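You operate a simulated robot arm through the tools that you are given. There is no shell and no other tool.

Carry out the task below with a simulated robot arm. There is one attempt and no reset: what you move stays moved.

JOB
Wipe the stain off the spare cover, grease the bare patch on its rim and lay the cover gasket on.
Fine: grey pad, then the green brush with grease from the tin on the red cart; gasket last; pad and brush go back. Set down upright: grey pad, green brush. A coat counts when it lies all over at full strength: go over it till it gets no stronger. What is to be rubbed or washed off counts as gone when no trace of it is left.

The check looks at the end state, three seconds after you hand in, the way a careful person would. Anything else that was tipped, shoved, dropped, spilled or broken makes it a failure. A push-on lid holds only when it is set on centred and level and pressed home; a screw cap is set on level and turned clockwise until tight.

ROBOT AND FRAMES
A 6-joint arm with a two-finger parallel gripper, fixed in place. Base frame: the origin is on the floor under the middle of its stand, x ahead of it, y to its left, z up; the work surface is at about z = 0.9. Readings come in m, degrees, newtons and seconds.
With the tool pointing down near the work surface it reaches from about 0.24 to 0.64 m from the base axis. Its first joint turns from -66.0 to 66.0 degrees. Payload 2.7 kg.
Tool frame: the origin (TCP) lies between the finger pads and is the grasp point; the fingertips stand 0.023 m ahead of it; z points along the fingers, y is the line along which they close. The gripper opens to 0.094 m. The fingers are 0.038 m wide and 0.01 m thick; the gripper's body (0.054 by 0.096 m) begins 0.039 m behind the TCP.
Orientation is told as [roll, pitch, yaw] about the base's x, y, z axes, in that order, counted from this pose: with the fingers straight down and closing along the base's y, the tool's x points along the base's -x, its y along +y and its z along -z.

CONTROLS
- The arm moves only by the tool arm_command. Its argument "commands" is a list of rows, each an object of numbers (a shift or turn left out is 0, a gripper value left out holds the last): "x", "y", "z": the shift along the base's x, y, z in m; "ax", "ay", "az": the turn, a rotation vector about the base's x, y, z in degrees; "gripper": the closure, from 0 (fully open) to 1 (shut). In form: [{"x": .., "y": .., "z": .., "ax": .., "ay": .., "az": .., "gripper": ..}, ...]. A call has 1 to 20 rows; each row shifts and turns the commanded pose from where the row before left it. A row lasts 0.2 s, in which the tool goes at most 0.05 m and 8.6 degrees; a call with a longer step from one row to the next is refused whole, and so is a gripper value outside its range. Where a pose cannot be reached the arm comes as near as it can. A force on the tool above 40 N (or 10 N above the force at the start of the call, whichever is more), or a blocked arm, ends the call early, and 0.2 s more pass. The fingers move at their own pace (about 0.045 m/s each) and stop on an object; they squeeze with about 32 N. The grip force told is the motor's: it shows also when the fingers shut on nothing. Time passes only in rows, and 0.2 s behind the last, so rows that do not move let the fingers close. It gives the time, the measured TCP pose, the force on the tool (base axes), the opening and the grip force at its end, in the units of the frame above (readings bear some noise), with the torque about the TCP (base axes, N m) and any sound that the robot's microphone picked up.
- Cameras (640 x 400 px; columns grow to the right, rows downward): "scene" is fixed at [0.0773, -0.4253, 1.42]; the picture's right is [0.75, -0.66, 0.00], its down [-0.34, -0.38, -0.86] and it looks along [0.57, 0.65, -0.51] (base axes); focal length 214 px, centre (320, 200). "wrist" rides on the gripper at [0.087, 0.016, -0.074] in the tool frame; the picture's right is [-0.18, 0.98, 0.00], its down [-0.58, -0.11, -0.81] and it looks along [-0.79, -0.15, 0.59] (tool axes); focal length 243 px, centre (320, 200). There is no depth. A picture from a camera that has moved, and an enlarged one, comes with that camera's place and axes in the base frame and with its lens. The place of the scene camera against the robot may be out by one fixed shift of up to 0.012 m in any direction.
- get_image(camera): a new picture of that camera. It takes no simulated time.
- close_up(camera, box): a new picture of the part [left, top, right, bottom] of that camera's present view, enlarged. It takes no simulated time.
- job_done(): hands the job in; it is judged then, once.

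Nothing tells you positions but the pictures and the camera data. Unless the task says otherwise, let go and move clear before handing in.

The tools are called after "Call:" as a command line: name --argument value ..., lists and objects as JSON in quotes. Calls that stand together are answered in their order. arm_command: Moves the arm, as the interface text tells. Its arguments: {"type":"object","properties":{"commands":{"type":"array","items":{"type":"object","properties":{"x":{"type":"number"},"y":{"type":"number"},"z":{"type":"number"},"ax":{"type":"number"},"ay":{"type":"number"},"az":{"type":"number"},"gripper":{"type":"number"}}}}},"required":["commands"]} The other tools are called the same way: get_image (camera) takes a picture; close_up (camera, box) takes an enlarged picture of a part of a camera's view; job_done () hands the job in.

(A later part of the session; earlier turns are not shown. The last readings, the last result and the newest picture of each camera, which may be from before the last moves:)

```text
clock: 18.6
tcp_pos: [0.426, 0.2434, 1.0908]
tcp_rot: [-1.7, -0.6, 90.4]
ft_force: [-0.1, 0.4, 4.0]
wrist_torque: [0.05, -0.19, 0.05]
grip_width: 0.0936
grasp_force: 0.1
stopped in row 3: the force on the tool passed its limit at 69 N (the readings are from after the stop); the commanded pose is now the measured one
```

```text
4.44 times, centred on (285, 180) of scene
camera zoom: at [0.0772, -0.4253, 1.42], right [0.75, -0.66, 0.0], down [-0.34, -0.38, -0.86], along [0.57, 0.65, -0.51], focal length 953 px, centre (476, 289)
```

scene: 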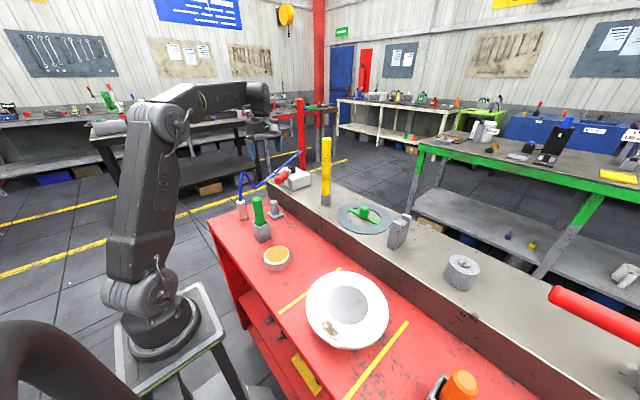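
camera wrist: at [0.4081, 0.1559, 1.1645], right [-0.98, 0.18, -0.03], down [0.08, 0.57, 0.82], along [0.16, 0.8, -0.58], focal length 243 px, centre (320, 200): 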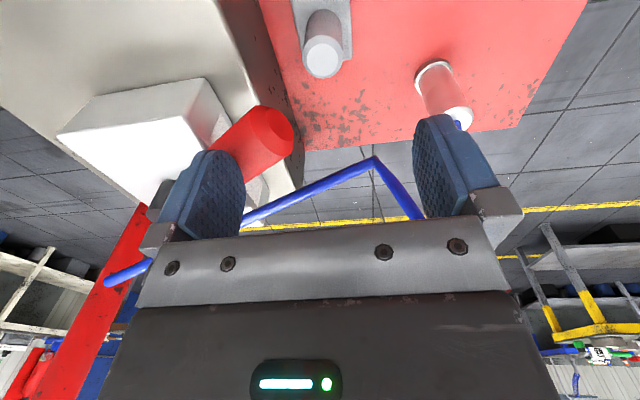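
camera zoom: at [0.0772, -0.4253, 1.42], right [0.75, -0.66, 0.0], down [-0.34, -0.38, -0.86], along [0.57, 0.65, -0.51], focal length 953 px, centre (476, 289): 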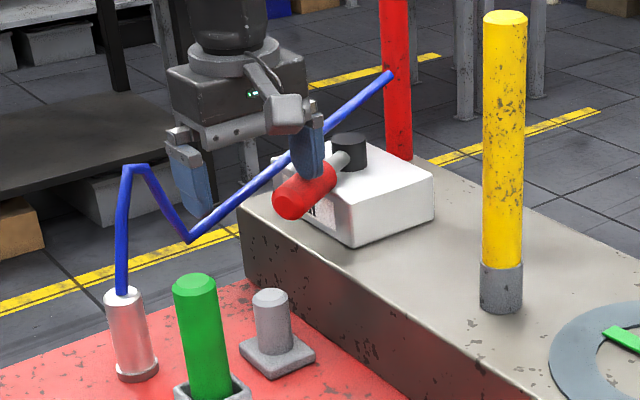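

The right finger came down on the red lever of the white box, which reaches out over the cart near the pad. I'll lift straight up, check that the lever hasn't moved, and work out a safer approach.

Call:
arm_command --commands '[{"z": 0.02}, {"z": 0.03}, {"ax": 0.6, "ay": -1.7, "z": 0.02}, {}]'

Call:
get_image --camera "wrist"

Call:
close_up --camera "wrist" --box '[100, 0, 400, 180]'

Call:
close_up --camera "scene" --box '[220, 135, 350, 225]'

```text
clock: 19.6
tcp_pos: [0.4263, 0.2436, 1.1621]
tcp_rot: [-3.3, -1.2, 90.4]
ft_force: [0.1, 0.2, 0.2]
wrist_torque: [-0.01, 0.02, -0.01]
grip_width: 0.0938
grasp_force: 0.1
```

```text
taken
camera wrist: at [0.4063, 0.1544, 1.2333], right [-0.98, 0.18, -0.05], down [0.06, 0.57, 0.82], along [0.18, 0.81, -0.57], focal length 243 px, centre (320, 200)
```

wrist: 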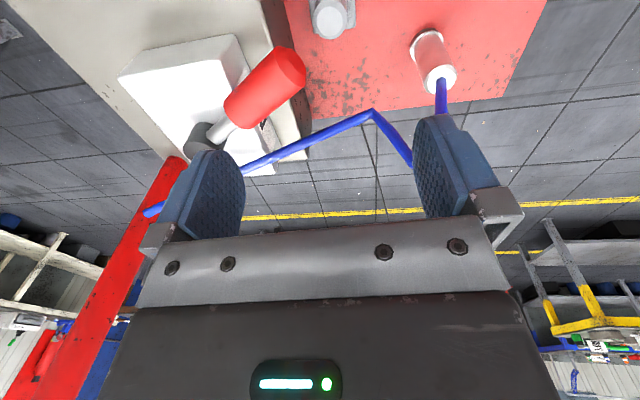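

```text
2.13 times, centred on (250, 90) of wrist
camera zoom: at [0.4063, 0.1544, 1.2333], right [-0.98, 0.18, -0.05], down [0.06, 0.57, 0.82], along [0.18, 0.81, -0.57], focal length 518 px, centre (469, 435)
```

zoom: 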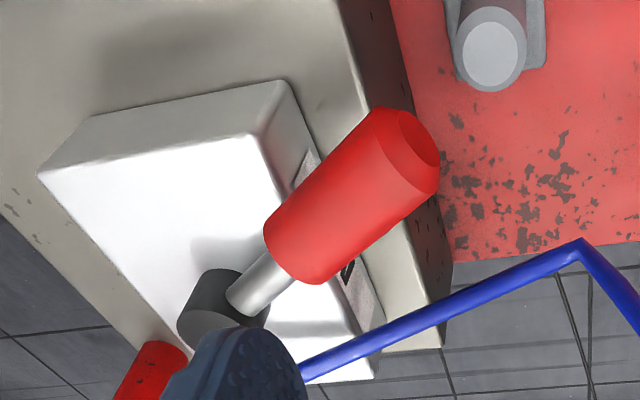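

```text
4.44 times, centred on (285, 180) of scene
camera zoom: at [0.0773, -0.4253, 1.42], right [0.75, -0.66, 0.0], down [-0.34, -0.38, -0.86], along [0.57, 0.65, -0.51], focal length 953 px, centre (476, 289)
```

zoom: 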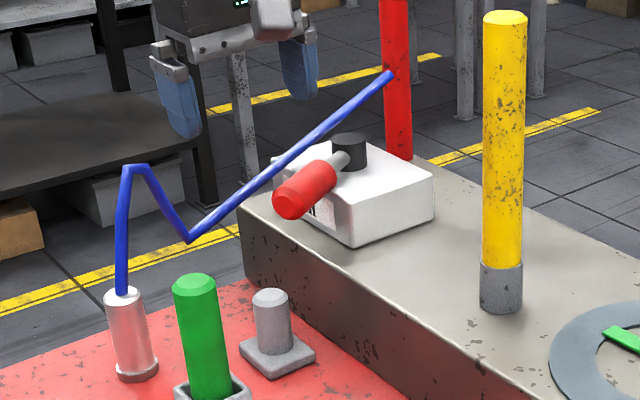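

The lever appears unmoved; its red end sits at about (0.449, 0.237, z≈1.05). I'll retreat and come in with fingers closing along y, tilted so that the gripper body leans back toward the base and clears the lever.

Call:
arm_command --commands '[{"ax": -1.2, "ay": 3.3, "z": 0.03}, {"x": -0.04, "z": 0.02, "gripper": 0.3}, {"az": -8.5}, {"az": -8.5}, {"az": -8.5}, {"az": -8.5}, {"az": -8.5}, {"az": -8.5}, {"az": -8.5}, {"az": -8.5}, {"az": -8.5}, {"az": -8.0}, {"ay": -6}, {"ay": -6}, {"ay": -6}, {}]'

Call:
get_image --camera "wrist"

Call:
get_image --camera "scene"

```text
clock: 23.0
tcp_pos: [0.3849, 0.2439, 1.2117]
tcp_rot: [-1.9, -17.9, 6.1]
ft_force: [0.3, -0.6, -0.9]
wrist_torque: [-0.01, 0.02, -0.03]
grip_width: 0.0658
grasp_force: 0.1
```

```text
taken
camera wrist: at [0.2797, 0.2503, 1.2542], right [0.08, 1.0, 0.03], down [0.31, -0.05, 0.95], along [0.95, -0.07, -0.31], focal length 243 px, centre (320, 200)
```

wrist: 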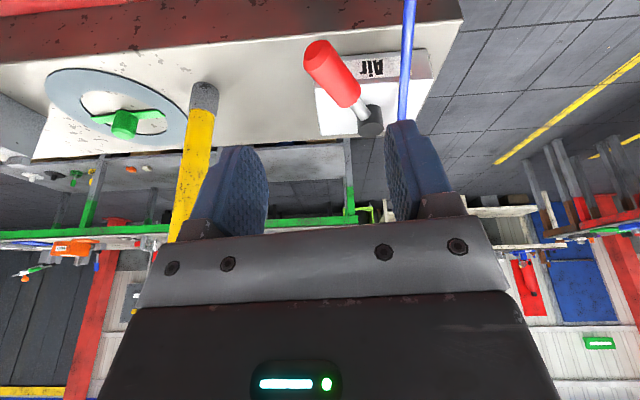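

```text
taken
```

scene: 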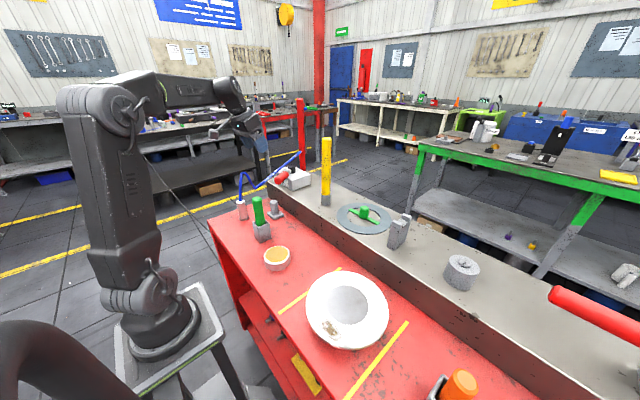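

The box is labelled "Air", so that lever is an air valve to keep clear of. I'll fix the small roll and descend at x≈0.388, behind the lever.

Call:
arm_command --commands '[{"ax": 1.8, "ay": 0.2, "az": 0.6, "z": -0.03, "x": 0.003}, {"z": -0.04}, {"z": -0.04}, {"z": -0.04}, {"z": -0.03}, {}]'

Call:
get_image --camera "wrist"

Call:
close_up --camera "scene" --box '[220, 135, 350, 255]'

```text
clock: 24.4
tcp_pos: [0.389, 0.2416, 1.0315]
tcp_rot: [0.2, -17.9, 6.2]
ft_force: [-0.1, 0.2, -0.6]
wrist_torque: [0.0, 0.0, 0.0]
grip_width: 0.0653
grasp_force: 0.0
```

```text
taken
camera wrist: at [0.2826, 0.2463, 1.0753], right [0.07, 1.0, 0.06], down [0.32, -0.08, 0.95], along [0.95, -0.05, -0.32], focal length 243 px, centre (320, 200)
```

wrist: 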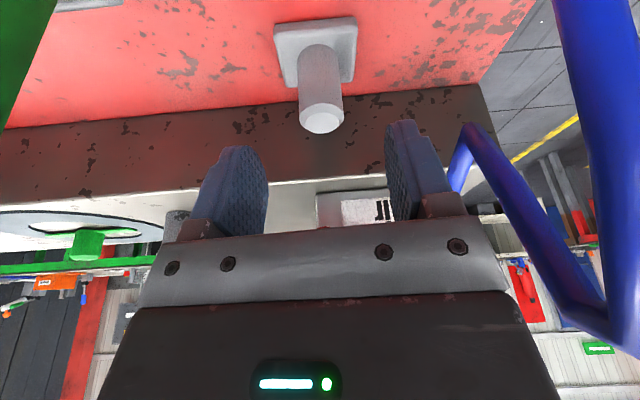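

```text
3.33 times, centred on (285, 195) of scene
camera zoom: at [0.0773, -0.4253, 1.42], right [0.75, -0.66, 0.0], down [-0.34, -0.38, -0.86], along [0.57, 0.65, -0.51], focal length 715 px, centre (437, 217)
```

zoom: 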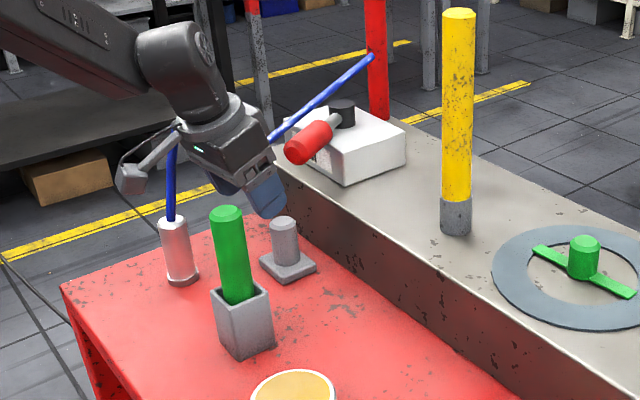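

The knob sits nicely between the fingers' line and the lever is beyond. I'll go down, slide forward around the knob, and close.

Call:
arm_command --commands '[{"z": -0.03, "y": 0.0015}, {"z": -0.03}, {"z": -0.015}, {"x": 0.015}, {"x": 0.015}, {}]'

Call:
get_image --camera "wrist"

Call:
close_up --camera "scene" --box '[220, 135, 350, 255]'

```text
clock: 25.8
tcp_pos: [0.4184, 0.2448, 0.9567]
tcp_rot: [0.1, -17.8, 6.1]
ft_force: [-0.5, 0.3, -0.3]
wrist_torque: [0.03, -0.03, 0.03]
grip_width: 0.0659
grasp_force: 0.1
```

```text
taken
camera wrist: at [0.3127, 0.2493, 1.0006], right [0.07, 1.0, 0.06], down [0.32, -0.08, 0.95], along [0.95, -0.05, -0.32], focal length 243 px, centre (320, 200)
```

wrist: 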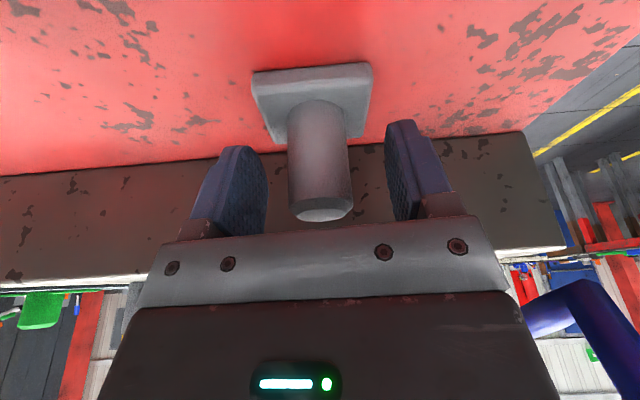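

```text
3.33 times, centred on (285, 195) of scene
camera zoom: at [0.0773, -0.4253, 1.42], right [0.75, -0.66, 0.0], down [-0.34, -0.38, -0.86], along [0.57, 0.65, -0.51], focal length 715 px, centre (437, 217)
```

zoom: 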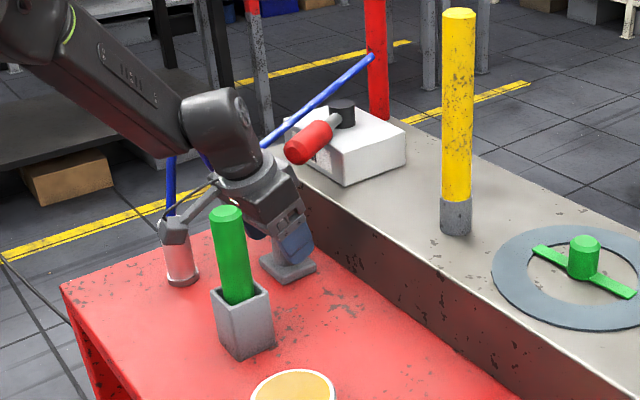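

The knob is centred between the fingers. I'll go 8 mm lower and close.

Call:
arm_command --commands '[{"z": -0.008}, {"gripper": 1}, {"gripper": 1}, {"gripper": 1}, {"gripper": 1}, {"gripper": 1}]'

Call:
get_image --camera "wrist"

```text
clock: 27.2
tcp_pos: [0.4175, 0.2446, 0.948]
tcp_rot: [0.2, -17.8, 6.1]
ft_force: [1.2, -1.5, 0.9]
wrist_torque: [-0.08, -0.04, 0.01]
grip_width: 0.0303
grasp_force: 31.7
```

```text
taken
camera wrist: at [0.3121, 0.2494, 0.9921], right [0.07, 1.0, 0.06], down [0.32, -0.08, 0.95], along [0.95, -0.05, -0.32], focal length 243 px, centre (320, 200)
```

wrist: 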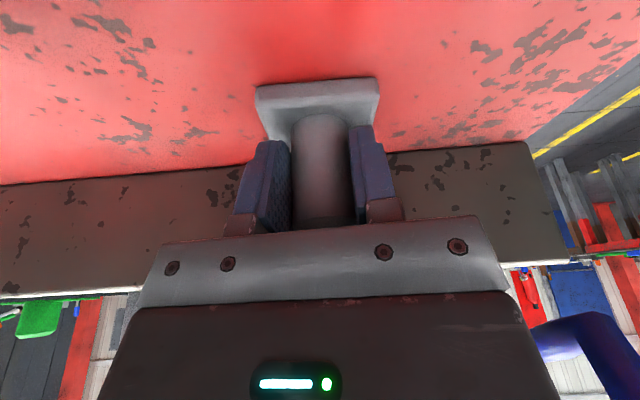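

The pad is gripped (width 0.030). I'll lift slightly, back away from the lever, then rise.

Call:
arm_command --commands '[{"z": 0.01}, {"z": 0.005, "x": -0.015}, {"x": -0.015, "z": 0.005}, {"z": 0.03}, {"z": 0.03}, {"z": 0.04}, {"z": 0.04}, {"z": 0.03}, {}]'

Call:
get_image --camera "wrist"

Call:
get_image --camera "scene"

```text
clock: 29.2
tcp_pos: [0.3856, 0.2462, 1.1382]
tcp_rot: [0.1, -17.9, 6.1]
ft_force: [0.4, -0.1, -0.3]
wrist_torque: [0.02, 0.03, -0.02]
grip_width: 0.0305
grasp_force: 32.0
```

```text
taken
camera wrist: at [0.2801, 0.2517, 1.1827], right [0.07, 1.0, 0.06], down [0.32, -0.08, 0.95], along [0.95, -0.05, -0.32], focal length 243 px, centre (320, 200)
```

wrist: 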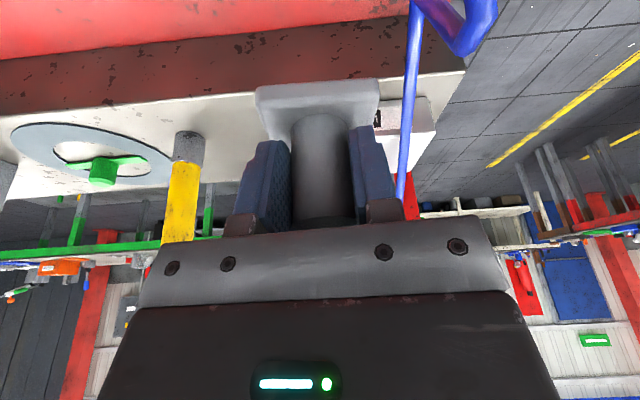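

```text
taken
```

scene: 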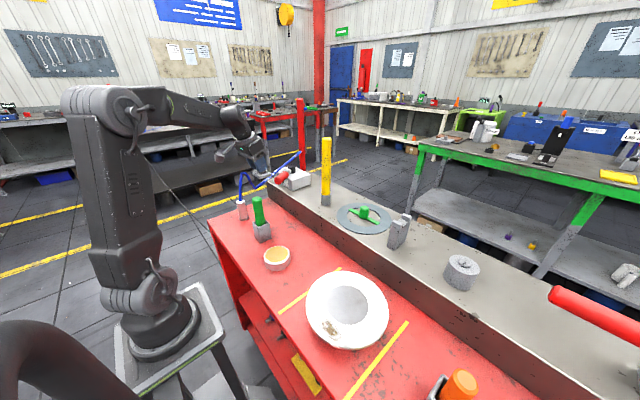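

The pad is held firmly. I'll carry it high over the brush to above the stain on the cover.

Call:
arm_command --commands '[{"z": 0.03}, {"x": -0.0119, "y": -0.0415}, {"x": -0.0119, "y": -0.0415}, {"x": -0.0119, "y": -0.0415}, {"x": -0.0119, "y": -0.0415}, {"x": -0.0119, "y": -0.0415}, {"x": -0.0119, "y": -0.0415}, {"x": -0.0119, "y": -0.0415}, {"x": -0.0119, "y": -0.0415}, {"x": -0.0119, "y": -0.0415}, {"x": -0.0119, "y": -0.0415}, {"x": -0.0119, "y": -0.0415}, {"x": -0.0119, "y": -0.0415}, {"z": -0.04}, {"z": -0.04}, {}]'

Call:
get_image --camera "wrist"

Call:
get_image --camera "scene"

```text
clock: 32.6
tcp_pos: [0.2414, -0.2539, 1.0861]
tcp_rot: [0.0, -17.8, 6.1]
ft_force: [-1.1, -0.9, -1.1]
wrist_torque: [-0.01, 0.0, 0.0]
grip_width: 0.0307
grasp_force: 31.9
```

```text
taken
camera wrist: at [0.136, -0.2492, 1.1311], right [0.07, 1.0, 0.06], down [0.32, -0.08, 0.95], along [0.95, -0.05, -0.32], focal length 243 px, centre (320, 200)
```

wrist: 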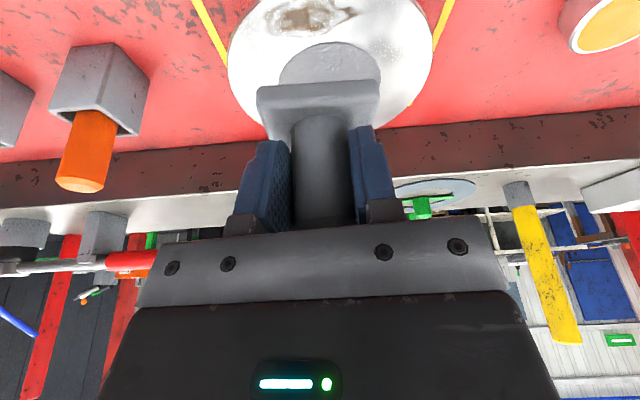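

```text
taken
```

scene: 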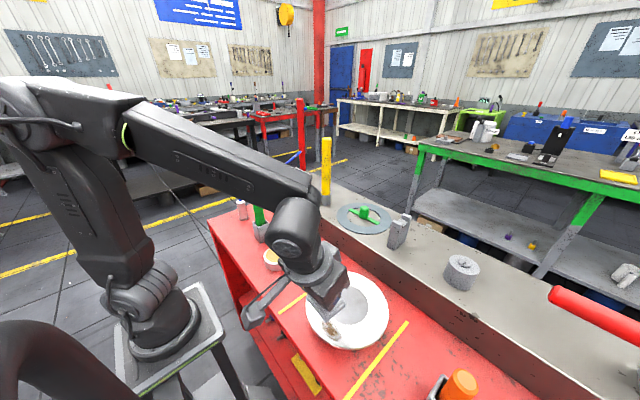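

I'm above the stain. A close look at the cover from this flatter angle may show the bare patch.

Call:
close_up --camera "wrist" --box '[215, 0, 445, 130]'

Call:
close_up --camera "scene" --box '[240, 230, 400, 360]'

```text
2.78 times, centred on (330, 65) of wrist
camera zoom: at [0.136, -0.2492, 1.1311], right [0.07, 1.0, 0.06], down [0.32, -0.08, 0.95], along [0.95, -0.05, -0.32], focal length 675 px, centre (292, 576)
```

zoom: 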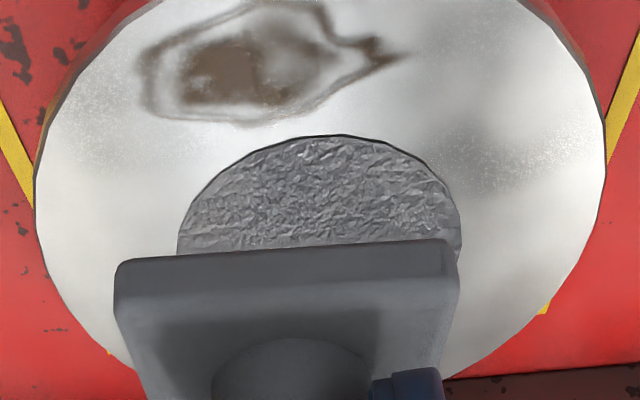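

```text
3.08 times, centred on (320, 295) of scene
camera zoom: at [0.0773, -0.4254, 1.42], right [0.75, -0.66, 0.0], down [-0.34, -0.38, -0.86], along [0.57, 0.65, -0.51], focal length 660 px, centre (320, -92)
```

zoom: 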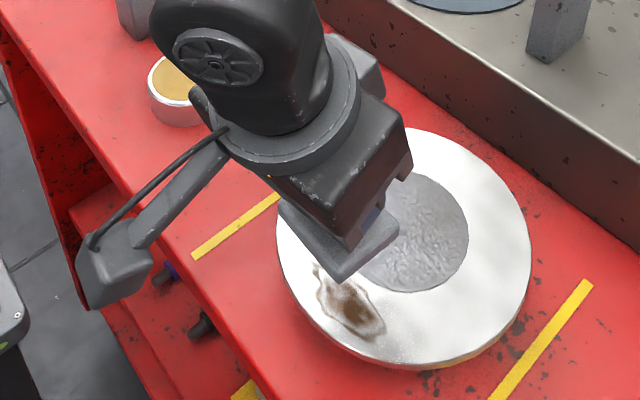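

The rim itself looks uniform, so I'll wipe the stain first. I'll descend gently until the pad touches the cover.

Call:
arm_command --commands '[{"z": -0.03, "y": 0.002}, {"z": -0.025}, {"z": -0.01}, {}]'

Call:
arm_command --commands '[{"z": -0.003}, {"z": -0.003}, {"z": -0.003}, {}]'

Call:
close_up --camera "scene" --box '[290, 260, 400, 360]'

```text
clock: 33.6
tcp_pos: [0.2466, -0.2513, 1.0235]
tcp_rot: [0.0, -17.8, 6.1]
ft_force: [-0.5, 0.0, 0.6]
wrist_torque: [0.02, -0.01, 0.01]
grip_width: 0.0307
grasp_force: 32.2
```

```text
clock: 34.6
tcp_pos: [0.2455, -0.2506, 1.0132]
tcp_rot: [0.1, -17.8, 6.1]
ft_force: [-0.3, -0.3, -0.4]
wrist_torque: [0.0, -0.02, -0.01]
grip_width: 0.0305
grasp_force: 31.4
```

```text
4.00 times, centred on (345, 310) of scene
camera zoom: at [0.0773, -0.4253, 1.42], right [0.75, -0.66, 0.0], down [-0.34, -0.38, -0.86], along [0.57, 0.65, -0.51], focal length 858 px, centre (220, -240)
```

zoom: 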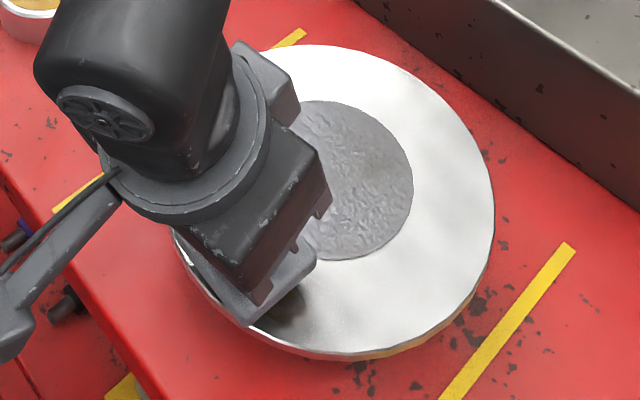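

No contact yet; I'll continue down in small steps.

Call:
arm_command --commands '[{"z": -0.003}, {"z": -0.003}, {}]'

Call:
arm_command --commands '[{"z": -0.002}, {"z": -0.002}, {}]'

Call:
arm_command --commands '[{"z": -0.002}, {}]'

```text
clock: 35.4
tcp_pos: [0.2459, -0.2522, 1.0072]
tcp_rot: [0.0, -17.8, 6.1]
ft_force: [-0.2, -0.6, -1.4]
wrist_torque: [-0.02, 0.0, 0.01]
grip_width: 0.0305
grasp_force: 31.4
```

```text
clock: 36.2
tcp_pos: [0.2457, -0.2516, 1.0034]
tcp_rot: [0.1, -17.7, 6.1]
ft_force: [-0.6, -0.1, -0.4]
wrist_torque: [0.02, -0.02, 0.01]
grip_width: 0.0305
grasp_force: 31.9
```

```text
clock: 36.8
tcp_pos: [0.2453, -0.2524, 1.0014]
tcp_rot: [0.0, -17.8, 6.1]
ft_force: [0.8, 0.9, -0.1]
wrist_torque: [0.01, 0.02, 0.02]
grip_width: 0.0304
grasp_force: 32.3
```

Call:
arm_command --commands '[{"z": -0.002}, {}]'

Call:
arm_command --commands '[{"z": -0.002}, {}]'

Call:
arm_command --commands '[{"z": -0.0015}, {}]'

Call:
close_up --camera "wrist" --box '[215, 0, 445, 130]'

```text
clock: 37.4
tcp_pos: [0.2469, -0.251, 0.9992]
tcp_rot: [0.0, -17.9, 6.3]
ft_force: [-2.6, 0.2, 6.5]
wrist_torque: [0.07, 0.13, 0.04]
grip_width: 0.0306
grasp_force: 32.1
```

```text
clock: 38.2
tcp_pos: [0.2461, -0.2522, 0.9992]
tcp_rot: [-0.2, -18.1, 6.3]
ft_force: [-4.4, 4.5, 8.2]
wrist_torque: [0.22, -0.06, 0.15]
grip_width: 0.0308
grasp_force: 32.5
stopped in row 2: the force on the tool passed its limit at 40 N (the readings are from after the stop); the commanded pose is now the measured one
```

```text
clock: 38.8
tcp_pos: [0.2463, -0.2509, 0.9999]
tcp_rot: [-0.3, -18.2, 6.3]
ft_force: [-10.9, 1.8, 27.0]
wrist_torque: [0.59, -0.01, 0.22]
grip_width: 0.0308
grasp_force: 32.1
```

```text
2.78 times, centred on (330, 65) of wrist
camera zoom: at [0.1407, -0.2467, 1.043], right [0.07, 1.0, 0.05], down [0.31, -0.07, 0.95], along [0.95, -0.05, -0.31], focal length 675 px, centre (292, 576)
```

zoom: 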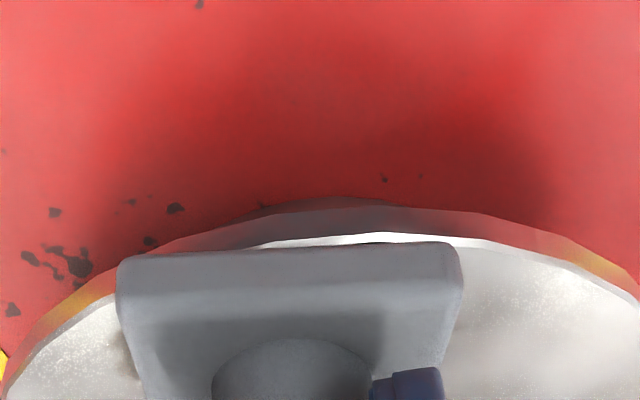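

Contact is made at TCP z ≈ 0.9995 (cover top ≈ 0.951). I'll ease the force to about 10 N and rub side to side over the stain.

Call:
arm_command --commands '[{"z": 0.001, "x": -0.002}, {}]'

Call:
arm_command --commands '[{"y": -0.008}, {"y": -0.008}, {"y": -0.008}, {"y": 0.008}, {"y": 0.008}, {"y": 0.008}, {"y": 0.008}, {"y": 0.008}, {"y": 0.008}, {"y": -0.008}, {"y": -0.008}, {"y": -0.008}, {}]'

Call:
close_up --camera "scene" --box '[290, 260, 400, 360]'

```text
clock: 39.4
tcp_pos: [0.2473, -0.2521, 0.9986]
tcp_rot: [-0.5, -18.4, 6.3]
ft_force: [12.0, 2.7, 19.0]
wrist_torque: [0.42, -0.91, 0.01]
grip_width: 0.0309
grasp_force: 32.5
```

```text
clock: 42.2
tcp_pos: [0.2429, -0.2521, 0.9987]
tcp_rot: [-0.1, -18.0, 6.2]
ft_force: [3.7, 8.8, 14.3]
wrist_torque: [0.21, -0.28, 0.22]
grip_width: 0.0309
grasp_force: 31.9
```

```text
4.00 times, centred on (345, 310) of scene
camera zoom: at [0.0772, -0.425, 1.4201], right [0.75, -0.66, 0.0], down [-0.34, -0.38, -0.86], along [0.57, 0.65, -0.51], focal length 858 px, centre (220, -240)
```

zoom: 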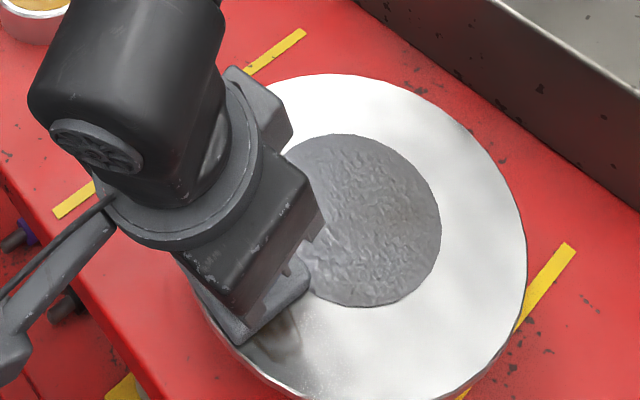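

The cover has slid a little under the pad (friction), so I was pressing too hard. I'll lift off and look at the stain and the shift.

Call:
arm_command --commands '[{"z": 0.003}, {"z": 0.02}, {"z": 0.03}, {"z": 0.03}, {}]'

Call:
get_image --camera "scene"

Call:
get_image --camera "wrist"

Call:
close_up --camera "scene" --box '[290, 260, 400, 360]'

Call:
close_up --camera "wrist" --box '[215, 0, 445, 130]'

```text
clock: 43.4
tcp_pos: [0.2445, -0.251, 1.0804]
tcp_rot: [-0.2, -18.0, 6.3]
ft_force: [-0.2, 0.3, -1.0]
wrist_torque: [-0.01, 0.03, -0.01]
grip_width: 0.0306
grasp_force: 32.5
```

```text
taken
```

scene: 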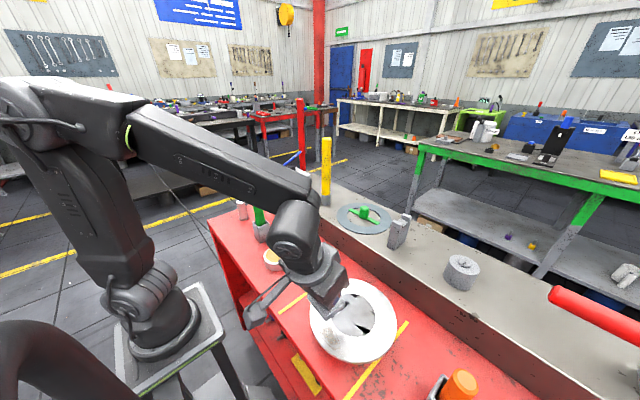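

```text
taken
camera wrist: at [0.1392, -0.2458, 1.1243], right [0.07, 1.0, 0.05], down [0.31, -0.07, 0.95], along [0.95, -0.05, -0.32], focal length 243 px, centre (320, 200)
```

wrist: 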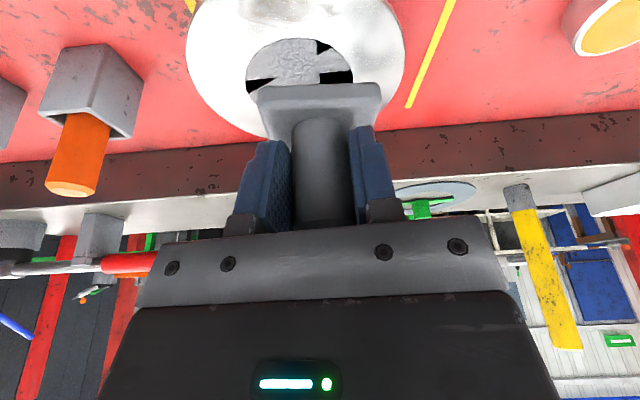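

```text
4.00 times, centred on (345, 310) of scene
camera zoom: at [0.0773, -0.4253, 1.42], right [0.75, -0.66, 0.0], down [-0.34, -0.38, -0.86], along [0.57, 0.65, -0.51], focal length 858 px, centre (220, -240)
```

zoom: 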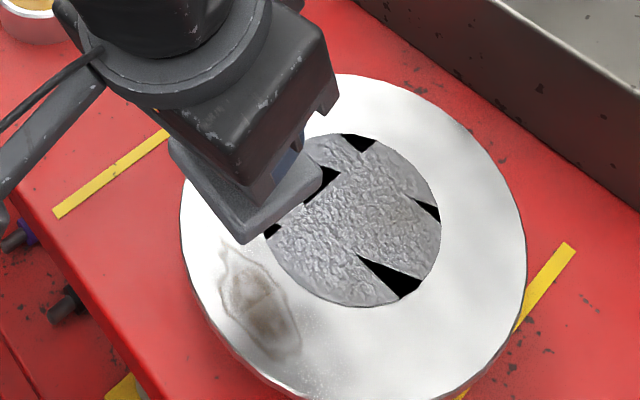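

```text
2.78 times, centred on (330, 65) of wrist
camera zoom: at [0.1392, -0.2458, 1.1243], right [0.07, 1.0, 0.05], down [0.31, -0.07, 0.95], along [0.95, -0.05, -0.32], focal length 675 px, centre (292, 576)
```

zoom: 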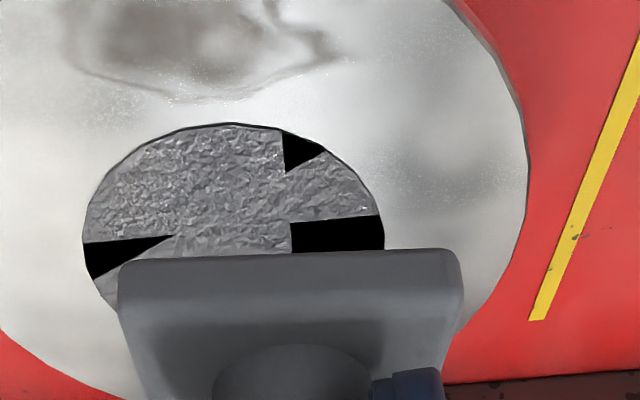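

The stain has faded, but the light grey centre, which is apparently a thin foil, now has black tears in it and the cover has slid about 2.5 cm. From here I'll use only a few newtons, keep the pad off the foil, and push the cover back later. Now I'll reposition over the stain.

Call:
arm_command --commands '[{"x": -0.0065, "y": -0.014}, {"z": -0.04}, {"z": -0.03}, {}]'

Call:
close_up --camera "scene" --box '[290, 260, 400, 360]'

Call:
close_up --camera "wrist" --box '[215, 0, 445, 130]'

```text
clock: 44.4
tcp_pos: [0.2379, -0.2672, 1.0087]
tcp_rot: [-0.2, -17.9, 6.3]
ft_force: [-0.6, -0.2, 0.5]
wrist_torque: [0.01, 0.02, -0.01]
grip_width: 0.0305
grasp_force: 32.0
```

```text
4.00 times, centred on (345, 310) of scene
camera zoom: at [0.0773, -0.4253, 1.42], right [0.75, -0.66, 0.0], down [-0.34, -0.38, -0.86], along [0.57, 0.65, -0.51], focal length 858 px, centre (220, -240)
```

zoom: 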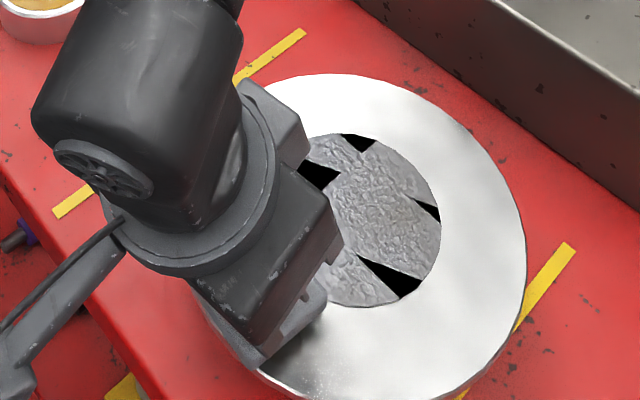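

```text
2.78 times, centred on (330, 65) of wrist
camera zoom: at [0.1311, -0.2622, 1.0535], right [0.07, 1.0, 0.05], down [0.31, -0.07, 0.95], along [0.95, -0.05, -0.32], focal length 675 px, centre (292, 576)
```

zoom: 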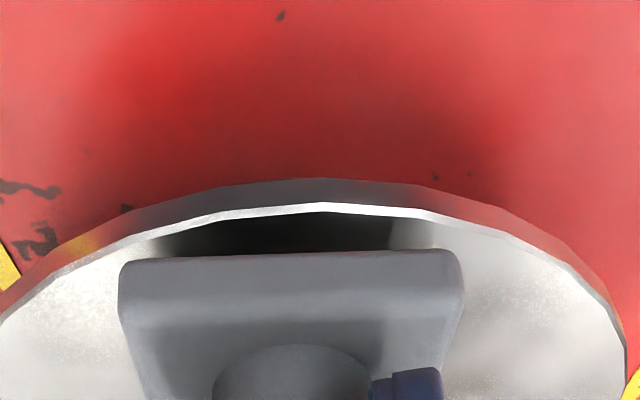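

The pad is now just outside the foil. I'll lower it in fine steps to a light touch.

Call:
arm_command --commands '[{"z": -0.004, "x": -0.0015}, {"z": -0.003}, {}]'

Call:
arm_command --commands '[{"z": -0.0007}, {}]'

Call:
arm_command --commands '[{"z": -0.0005}, {}]'

Call:
arm_command --commands '[{"z": -0.0004}, {}]'

```text
clock: 45.2
tcp_pos: [0.2364, -0.266, 1.0035]
tcp_rot: [-0.1, -18.0, 6.3]
ft_force: [0.0, 0.5, -0.4]
wrist_torque: [-0.01, -0.01, 0.01]
grip_width: 0.0305
grasp_force: 32.0
```

```text
clock: 45.8
tcp_pos: [0.2354, -0.2667, 1.0035]
tcp_rot: [-0.1, -18.0, 6.2]
ft_force: [0.7, 0.0, -1.4]
wrist_torque: [-0.02, 0.04, -0.01]
grip_width: 0.0306
grasp_force: 32.5
```

```text
clock: 46.4
tcp_pos: [0.2367, -0.2667, 1.0032]
tcp_rot: [-0.2, -17.9, 6.3]
ft_force: [0.4, 0.2, -1.1]
wrist_torque: [-0.02, 0.03, 0.0]
grip_width: 0.0307
grasp_force: 31.9
```

```text
clock: 47.0
tcp_pos: [0.2363, -0.2661, 1.0023]
tcp_rot: [-0.2, -18.0, 6.3]
ft_force: [0.3, 0.0, -0.5]
wrist_torque: [-0.01, -0.01, 0.02]
grip_width: 0.0302
grasp_force: 31.8
```

Call:
arm_command --commands '[{"z": -0.001}, {}]'

Call:
arm_command --commands '[{"z": -0.0007}, {}]'

Call:
arm_command --commands '[{"z": -0.0005}, {}]'

Call:
arm_command --commands '[{"z": -0.0004}, {}]'

```text
clock: 47.6
tcp_pos: [0.2368, -0.2652, 1.0021]
tcp_rot: [-0.2, -18.0, 6.3]
ft_force: [0.5, -0.1, -1.4]
wrist_torque: [0.01, -0.03, -0.04]
grip_width: 0.0305
grasp_force: 32.0
```

```text
clock: 48.2
tcp_pos: [0.2373, -0.2641, 1.0004]
tcp_rot: [-0.2, -18.0, 6.2]
ft_force: [0.4, -0.1, -1.4]
wrist_torque: [-0.01, 0.02, -0.02]
grip_width: 0.0308
grasp_force: 31.9
```

```text
clock: 48.8
tcp_pos: [0.238, -0.265, 1.0007]
tcp_rot: [-0.1, -18.1, 6.2]
ft_force: [-0.3, 0.3, -0.8]
wrist_torque: [-0.03, 0.02, -0.04]
grip_width: 0.0305
grasp_force: 31.8
```

```text
clock: 49.4
tcp_pos: [0.2375, -0.2656, 1.0008]
tcp_rot: [-0.2, -18.0, 6.3]
ft_force: [0.5, -0.1, -0.6]
wrist_torque: [-0.01, 0.01, 0.02]
grip_width: 0.0304
grasp_force: 31.5
```

Call:
arm_command --commands '[{"z": -0.0006}, {}]'

Call:
arm_command --commands '[{"z": -0.0005}, {}]'

Call:
arm_command --commands '[{"z": -0.0004}, {}]'

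Call:
arm_command --commands '[{"z": -0.0004}, {}]'

```text
clock: 50.0
tcp_pos: [0.2374, -0.2666, 0.9993]
tcp_rot: [-0.2, -18.2, 6.3]
ft_force: [-0.6, -0.5, -1.1]
wrist_torque: [0.0, -0.02, -0.01]
grip_width: 0.0305
grasp_force: 31.9
```

```text
clock: 50.6
tcp_pos: [0.2381, -0.2655, 0.9986]
tcp_rot: [-0.2, -17.9, 6.2]
ft_force: [-0.1, -1.1, 0.1]
wrist_torque: [0.04, 0.0, 0.03]
grip_width: 0.0302
grasp_force: 32.2
```

```text
clock: 51.2
tcp_pos: [0.2372, -0.2668, 0.9992]
tcp_rot: [-0.2, -18.0, 6.3]
ft_force: [1.0, -0.2, 1.2]
wrist_torque: [0.02, -0.03, -0.05]
grip_width: 0.0302
grasp_force: 31.9
```

```text
clock: 51.8
tcp_pos: [0.2376, -0.2664, 0.9986]
tcp_rot: [-0.3, -18.1, 6.3]
ft_force: [0.4, 3.3, 9.2]
wrist_torque: [0.2, 0.04, 0.04]
grip_width: 0.0305
grasp_force: 32.1
```

Light contact reached (about 9 N). I'll ease off slightly and rub with short, symmetric strokes.

Call:
arm_command --commands '[{"z": 0.0002}, {"y": -0.005}, {"y": -0.005}, {"y": -0.005}, {}]'

Call:
close_up --camera "scene" --box '[290, 260, 400, 360]'

```text
clock: 53.0
tcp_pos: [0.2361, -0.2808, 0.999]
tcp_rot: [-0.2, -18.1, 6.2]
ft_force: [-0.3, -0.5, -0.9]
wrist_torque: [-0.03, 0.01, -0.03]
grip_width: 0.0304
grasp_force: 31.8
```

```text
4.00 times, centred on (345, 310) of scene
camera zoom: at [0.0773, -0.4253, 1.42], right [0.75, -0.66, 0.0], down [-0.34, -0.38, -0.86], along [0.57, 0.65, -0.51], focal length 858 px, centre (220, -240)
```

zoom: 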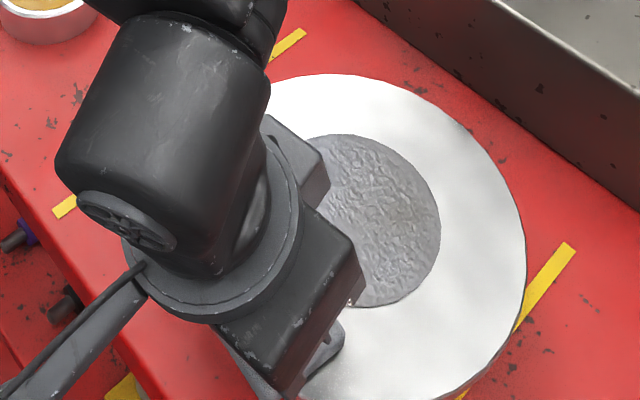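

The foil looks intact again now, so the black wedges appear to be a rendering artefact rather than tears. Contact was lost in this stroke, so I'll lower slightly while stroking.

Call:
arm_command --commands '[{"z": -0.0003}, {"y": 0.005}, {"y": 0.005}, {"y": 0.005}, {"y": 0.005}, {"y": 0.005}, {}]'

Call:
arm_command --commands '[{"z": -0.0002}, {"y": -0.005}, {"y": -0.005}, {"y": -0.005}, {"y": -0.005}, {"y": -0.005}, {"y": -0.005}, {}]'

Call:
close_up --camera "scene" --box '[290, 260, 400, 360]'

```text
clock: 54.6
tcp_pos: [0.2358, -0.2581, 0.9985]
tcp_rot: [-0.4, -18.2, 6.3]
ft_force: [0.7, -6.8, 20.6]
wrist_torque: [0.06, -0.08, -0.11]
grip_width: 0.0304
grasp_force: 32.2
```

```text
clock: 56.4
tcp_pos: [0.2367, -0.2868, 0.9983]
tcp_rot: [-0.2, -18.2, 6.3]
ft_force: [-0.1, 13.2, 32.3]
wrist_torque: [0.71, -0.14, 0.18]
grip_width: 0.0303
grasp_force: 32.5
```

```text
4.00 times, centred on (345, 310) of scene
camera zoom: at [0.077, -0.4247, 1.4202], right [0.75, -0.66, 0.0], down [-0.34, -0.38, -0.86], along [0.57, 0.65, -0.51], focal length 858 px, centre (220, -240)
```

zoom: 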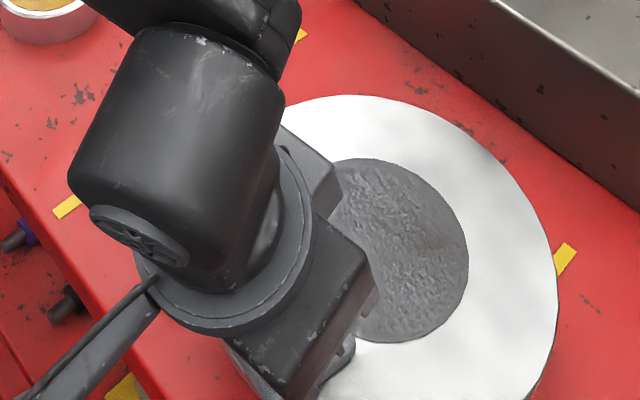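

The cover dragged again toward -y. I'll use that friction to my advantage: press only on strokes toward +y, which both wipes and brings the cover back.

Call:
arm_command --commands '[{"z": 0.0005}, {"y": 0.005}, {"y": 0.005}, {"y": 0.005}, {"y": 0.005}, {"y": 0.005}, {}]'

Call:
close_up --camera "scene" --box '[290, 260, 400, 360]'

```text
clock: 58.0
tcp_pos: [0.2357, -0.2592, 0.9991]
tcp_rot: [-0.1, -17.9, 6.2]
ft_force: [0.2, -0.7, 0.3]
wrist_torque: [-0.09, -0.07, -0.03]
grip_width: 0.0302
grasp_force: 31.4
```

```text
4.00 times, centred on (345, 310) of scene
camera zoom: at [0.0773, -0.4254, 1.42], right [0.75, -0.66, 0.0], down [-0.34, -0.38, -0.86], along [0.57, 0.65, -0.51], focal length 858 px, centre (220, -240)
```

zoom: 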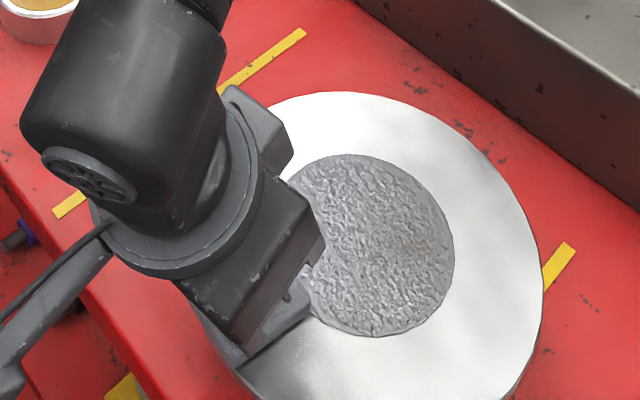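

The cover is moving back toward +y. I'll lift and look at the stain before the next pressing strokes.

Call:
arm_command --commands '[{"z": 0.02}, {"z": 0.03, "y": -0.015}, {"z": 0.03, "y": -0.015}, {}]'

Call:
close_up --camera "wrist" --box '[215, 0, 445, 130]'

Call:
close_up --camera "scene" --box '[290, 260, 410, 370]'

```text
clock: 59.0
tcp_pos: [0.2351, -0.2921, 1.077]
tcp_rot: [-0.2, -18.0, 6.2]
ft_force: [0.2, -0.5, -0.5]
wrist_torque: [0.02, 0.03, 0.04]
grip_width: 0.0302
grasp_force: 32.0
```

```text
2.78 times, centred on (330, 65) of wrist
camera zoom: at [0.1297, -0.2871, 1.1225], right [0.07, 1.0, 0.05], down [0.31, -0.07, 0.95], along [0.95, -0.05, -0.32], focal length 675 px, centre (292, 576)
```

zoom: 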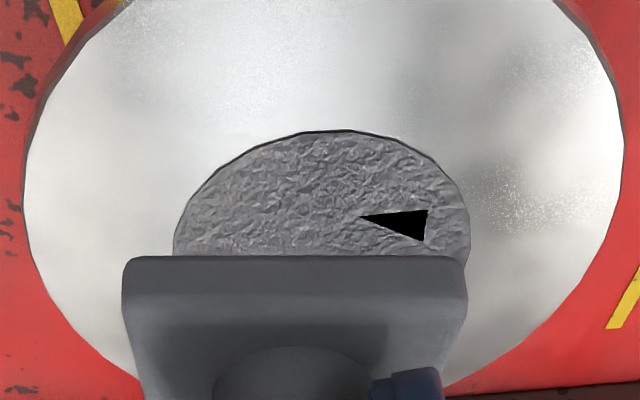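

```text
3.64 times, centred on (350, 315) of scene
camera zoom: at [0.0773, -0.4253, 1.42], right [0.75, -0.66, 0.0], down [-0.34, -0.38, -0.86], along [0.57, 0.65, -0.51], focal length 780 px, centre (211, -218)
```

zoom: 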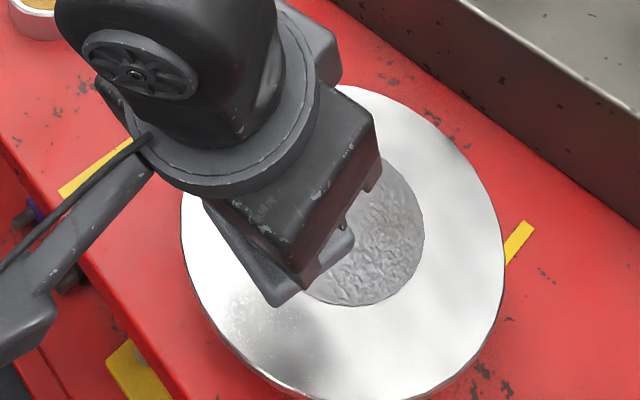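

The stain looks gone. I'll move the arm out of the way for an unobstructed inspection of the rim.

Call:
arm_command --commands '[{"z": 0.04}, {"z": 0.03, "y": 0.035}, {"y": 0.045}, {"y": 0.045}, {"y": 0.045}, {"y": 0.03}, {}]'

Call:
close_up --camera "scene" --box '[300, 265, 410, 370]'

Call:
close_up --camera "scene" --box '[300, 310, 360, 370]'

Call:
get_image --camera "scene"

```text
clock: 60.6
tcp_pos: [0.2369, -0.0889, 1.1488]
tcp_rot: [-0.2, -18.0, 6.4]
ft_force: [1.3, 0.3, -1.4]
wrist_torque: [0.01, -0.01, 0.0]
grip_width: 0.0304
grasp_force: 31.9
```

```text
3.81 times, centred on (355, 318) of scene
camera zoom: at [0.0773, -0.4253, 1.42], right [0.75, -0.66, 0.0], down [-0.34, -0.38, -0.86], along [0.57, 0.65, -0.51], focal length 817 px, centre (187, -248)
```

zoom: 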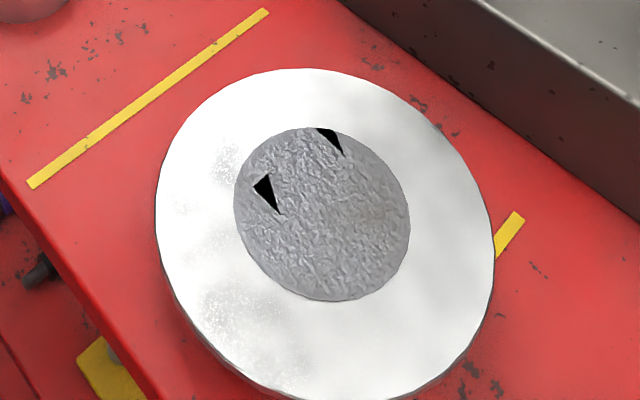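

```text
6.67 times, centred on (330, 340) of scene
camera zoom: at [0.0773, -0.4253, 1.42], right [0.75, -0.66, 0.0], down [-0.34, -0.38, -0.86], along [0.57, 0.65, -0.51], focal length 1430 px, centre (253, -733)
```

zoom: 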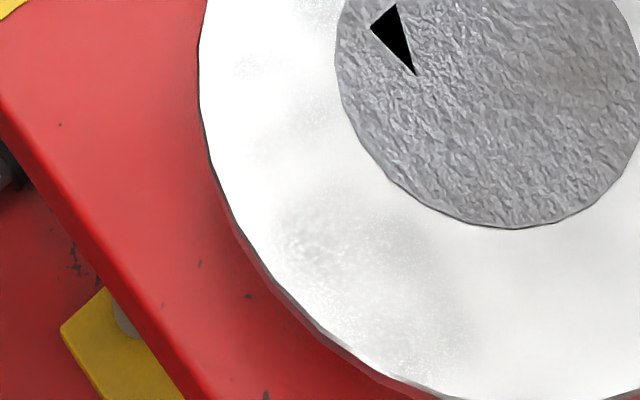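

```text
taken
```

scene: 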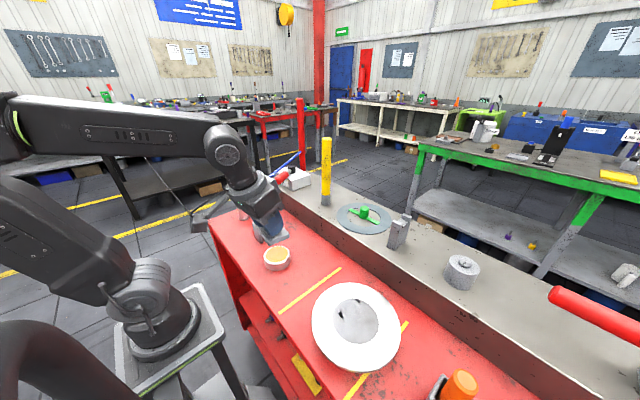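

The stain is gone without trace. Next I'll return the pad to its place, travelling high over the brush and then reversing my pick-up path under the lever.

Call:
arm_command --commands '[{"z": 0.02}, {"x": 0.0167, "y": 0.037}, {"x": 0.0167, "y": 0.037}, {"x": 0.0167, "y": 0.037}, {"x": 0.0167, "y": 0.037}, {"x": 0.0167, "y": 0.037}, {"x": 0.0167, "y": 0.037}, {"x": 0.0167, "y": 0.037}, {"x": 0.0167, "y": 0.037}, {"x": 0.0167, "y": 0.037}, {}]'

```text
clock: 63.0
tcp_pos: [0.386, 0.2468, 1.1685]
tcp_rot: [-0.3, -18.2, 6.2]
ft_force: [0.2, -0.1, 0.1]
wrist_torque: [0.02, -0.03, -0.01]
grip_width: 0.0308
grasp_force: 32.1
```

Above the pad's place. Descending on the near side of the lever.

Call:
arm_command --commands '[{"y": -0.002, "z": -0.04}, {"z": -0.04}, {"z": -0.04}, {"z": -0.04}, {"z": -0.03}, {"z": -0.012}, {}]'

Call:
get_image --camera "wrist"

Call:
close_up --camera "scene" --box '[220, 135, 350, 255]'

```text
clock: 64.6
tcp_pos: [0.3891, 0.2404, 0.9671]
tcp_rot: [-0.2, -17.9, 6.3]
ft_force: [-0.5, 1.0, -0.4]
wrist_torque: [0.05, 0.01, 0.02]
grip_width: 0.0302
grasp_force: 32.4
```

```text
taken
camera wrist: at [0.2837, 0.2444, 1.0108], right [0.07, 1.0, 0.05], down [0.31, -0.07, 0.95], along [0.95, -0.05, -0.32], focal length 243 px, centre (320, 200)
```

wrist: 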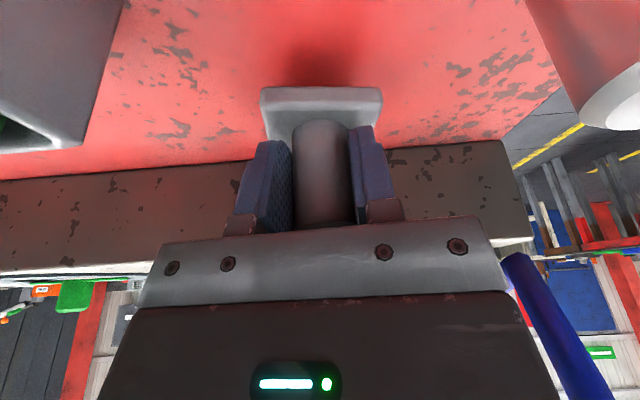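

```text
3.33 times, centred on (285, 195) of scene
camera zoom: at [0.0773, -0.4253, 1.42], right [0.75, -0.66, 0.0], down [-0.34, -0.38, -0.86], along [0.57, 0.65, -0.51], focal length 715 px, centre (437, 217)
```

zoom: 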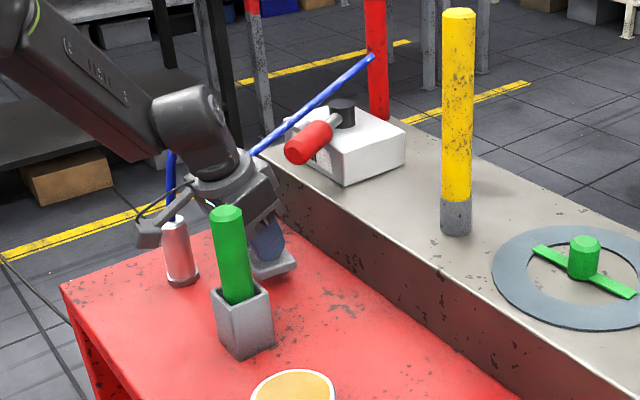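

Now sliding forward to the original spot and lowering gently.

Call:
arm_command --commands '[{"x": 0.014, "y": 0.002, "z": -0.004}, {"x": 0.0145, "y": 0.002, "z": -0.004}, {"z": -0.004}, {}]'

Call:
arm_command --commands '[{"z": -0.003}, {"z": -0.002}, {}]'

Call:
arm_command --commands '[{"z": -0.001}, {}]'

Call:
arm_command --commands '[{"z": -0.001}, {}]'

```text
clock: 65.6
tcp_pos: [0.415, 0.2446, 0.9545]
tcp_rot: [-0.1, -18.1, 6.3]
ft_force: [0.1, -0.4, -0.5]
wrist_torque: [0.0, 0.01, -0.01]
grip_width: 0.0304
grasp_force: 31.6
```

```text
clock: 66.4
tcp_pos: [0.4161, 0.2442, 0.9511]
tcp_rot: [-0.1, -18.1, 6.3]
ft_force: [-0.4, -0.9, -1.0]
wrist_torque: [-0.04, 0.03, 0.0]
grip_width: 0.0303
grasp_force: 31.8
```

```text
clock: 67.0
tcp_pos: [0.4165, 0.2432, 0.9487]
tcp_rot: [-0.2, -18.0, 6.3]
ft_force: [-0.5, -0.1, -1.1]
wrist_torque: [0.04, -0.01, 0.01]
grip_width: 0.0305
grasp_force: 31.3
```

```text
clock: 67.6
tcp_pos: [0.4167, 0.2437, 0.9477]
tcp_rot: [-0.2, -17.9, 6.2]
ft_force: [-0.2, 0.6, 0.3]
wrist_torque: [0.01, -0.01, -0.03]
grip_width: 0.0302
grasp_force: 31.9
```

Call:
arm_command --commands '[{"z": -0.0007}, {}]'

Call:
arm_command --commands '[{"z": -0.0005}, {}]'

Call:
close_up --camera "wrist" --box '[230, 60, 420, 180]'

```text
clock: 68.2
tcp_pos: [0.4155, 0.2445, 0.9467]
tcp_rot: [-0.2, -18.0, 6.3]
ft_force: [0.1, 0.8, -0.4]
wrist_torque: [0.03, -0.02, 0.01]
grip_width: 0.0305
grasp_force: 32.5
```

```text
clock: 68.8
tcp_pos: [0.4157, 0.2428, 0.9467]
tcp_rot: [-0.2, -18.1, 6.3]
ft_force: [0.9, 0.4, -0.9]
wrist_torque: [0.01, -0.02, 0.02]
grip_width: 0.0305
grasp_force: 31.8
```

```text
3.33 times, centred on (325, 120) of wrist
camera zoom: at [0.3096, 0.2493, 0.9908], right [0.07, 1.0, 0.05], down [0.31, -0.07, 0.95], along [0.95, -0.05, -0.32], focal length 809 px, centre (303, 467)
```

zoom: 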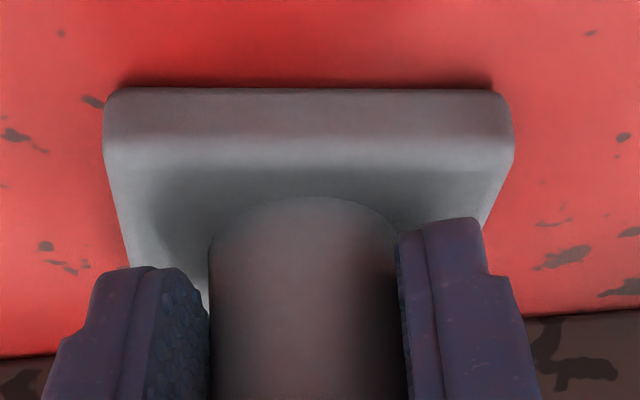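

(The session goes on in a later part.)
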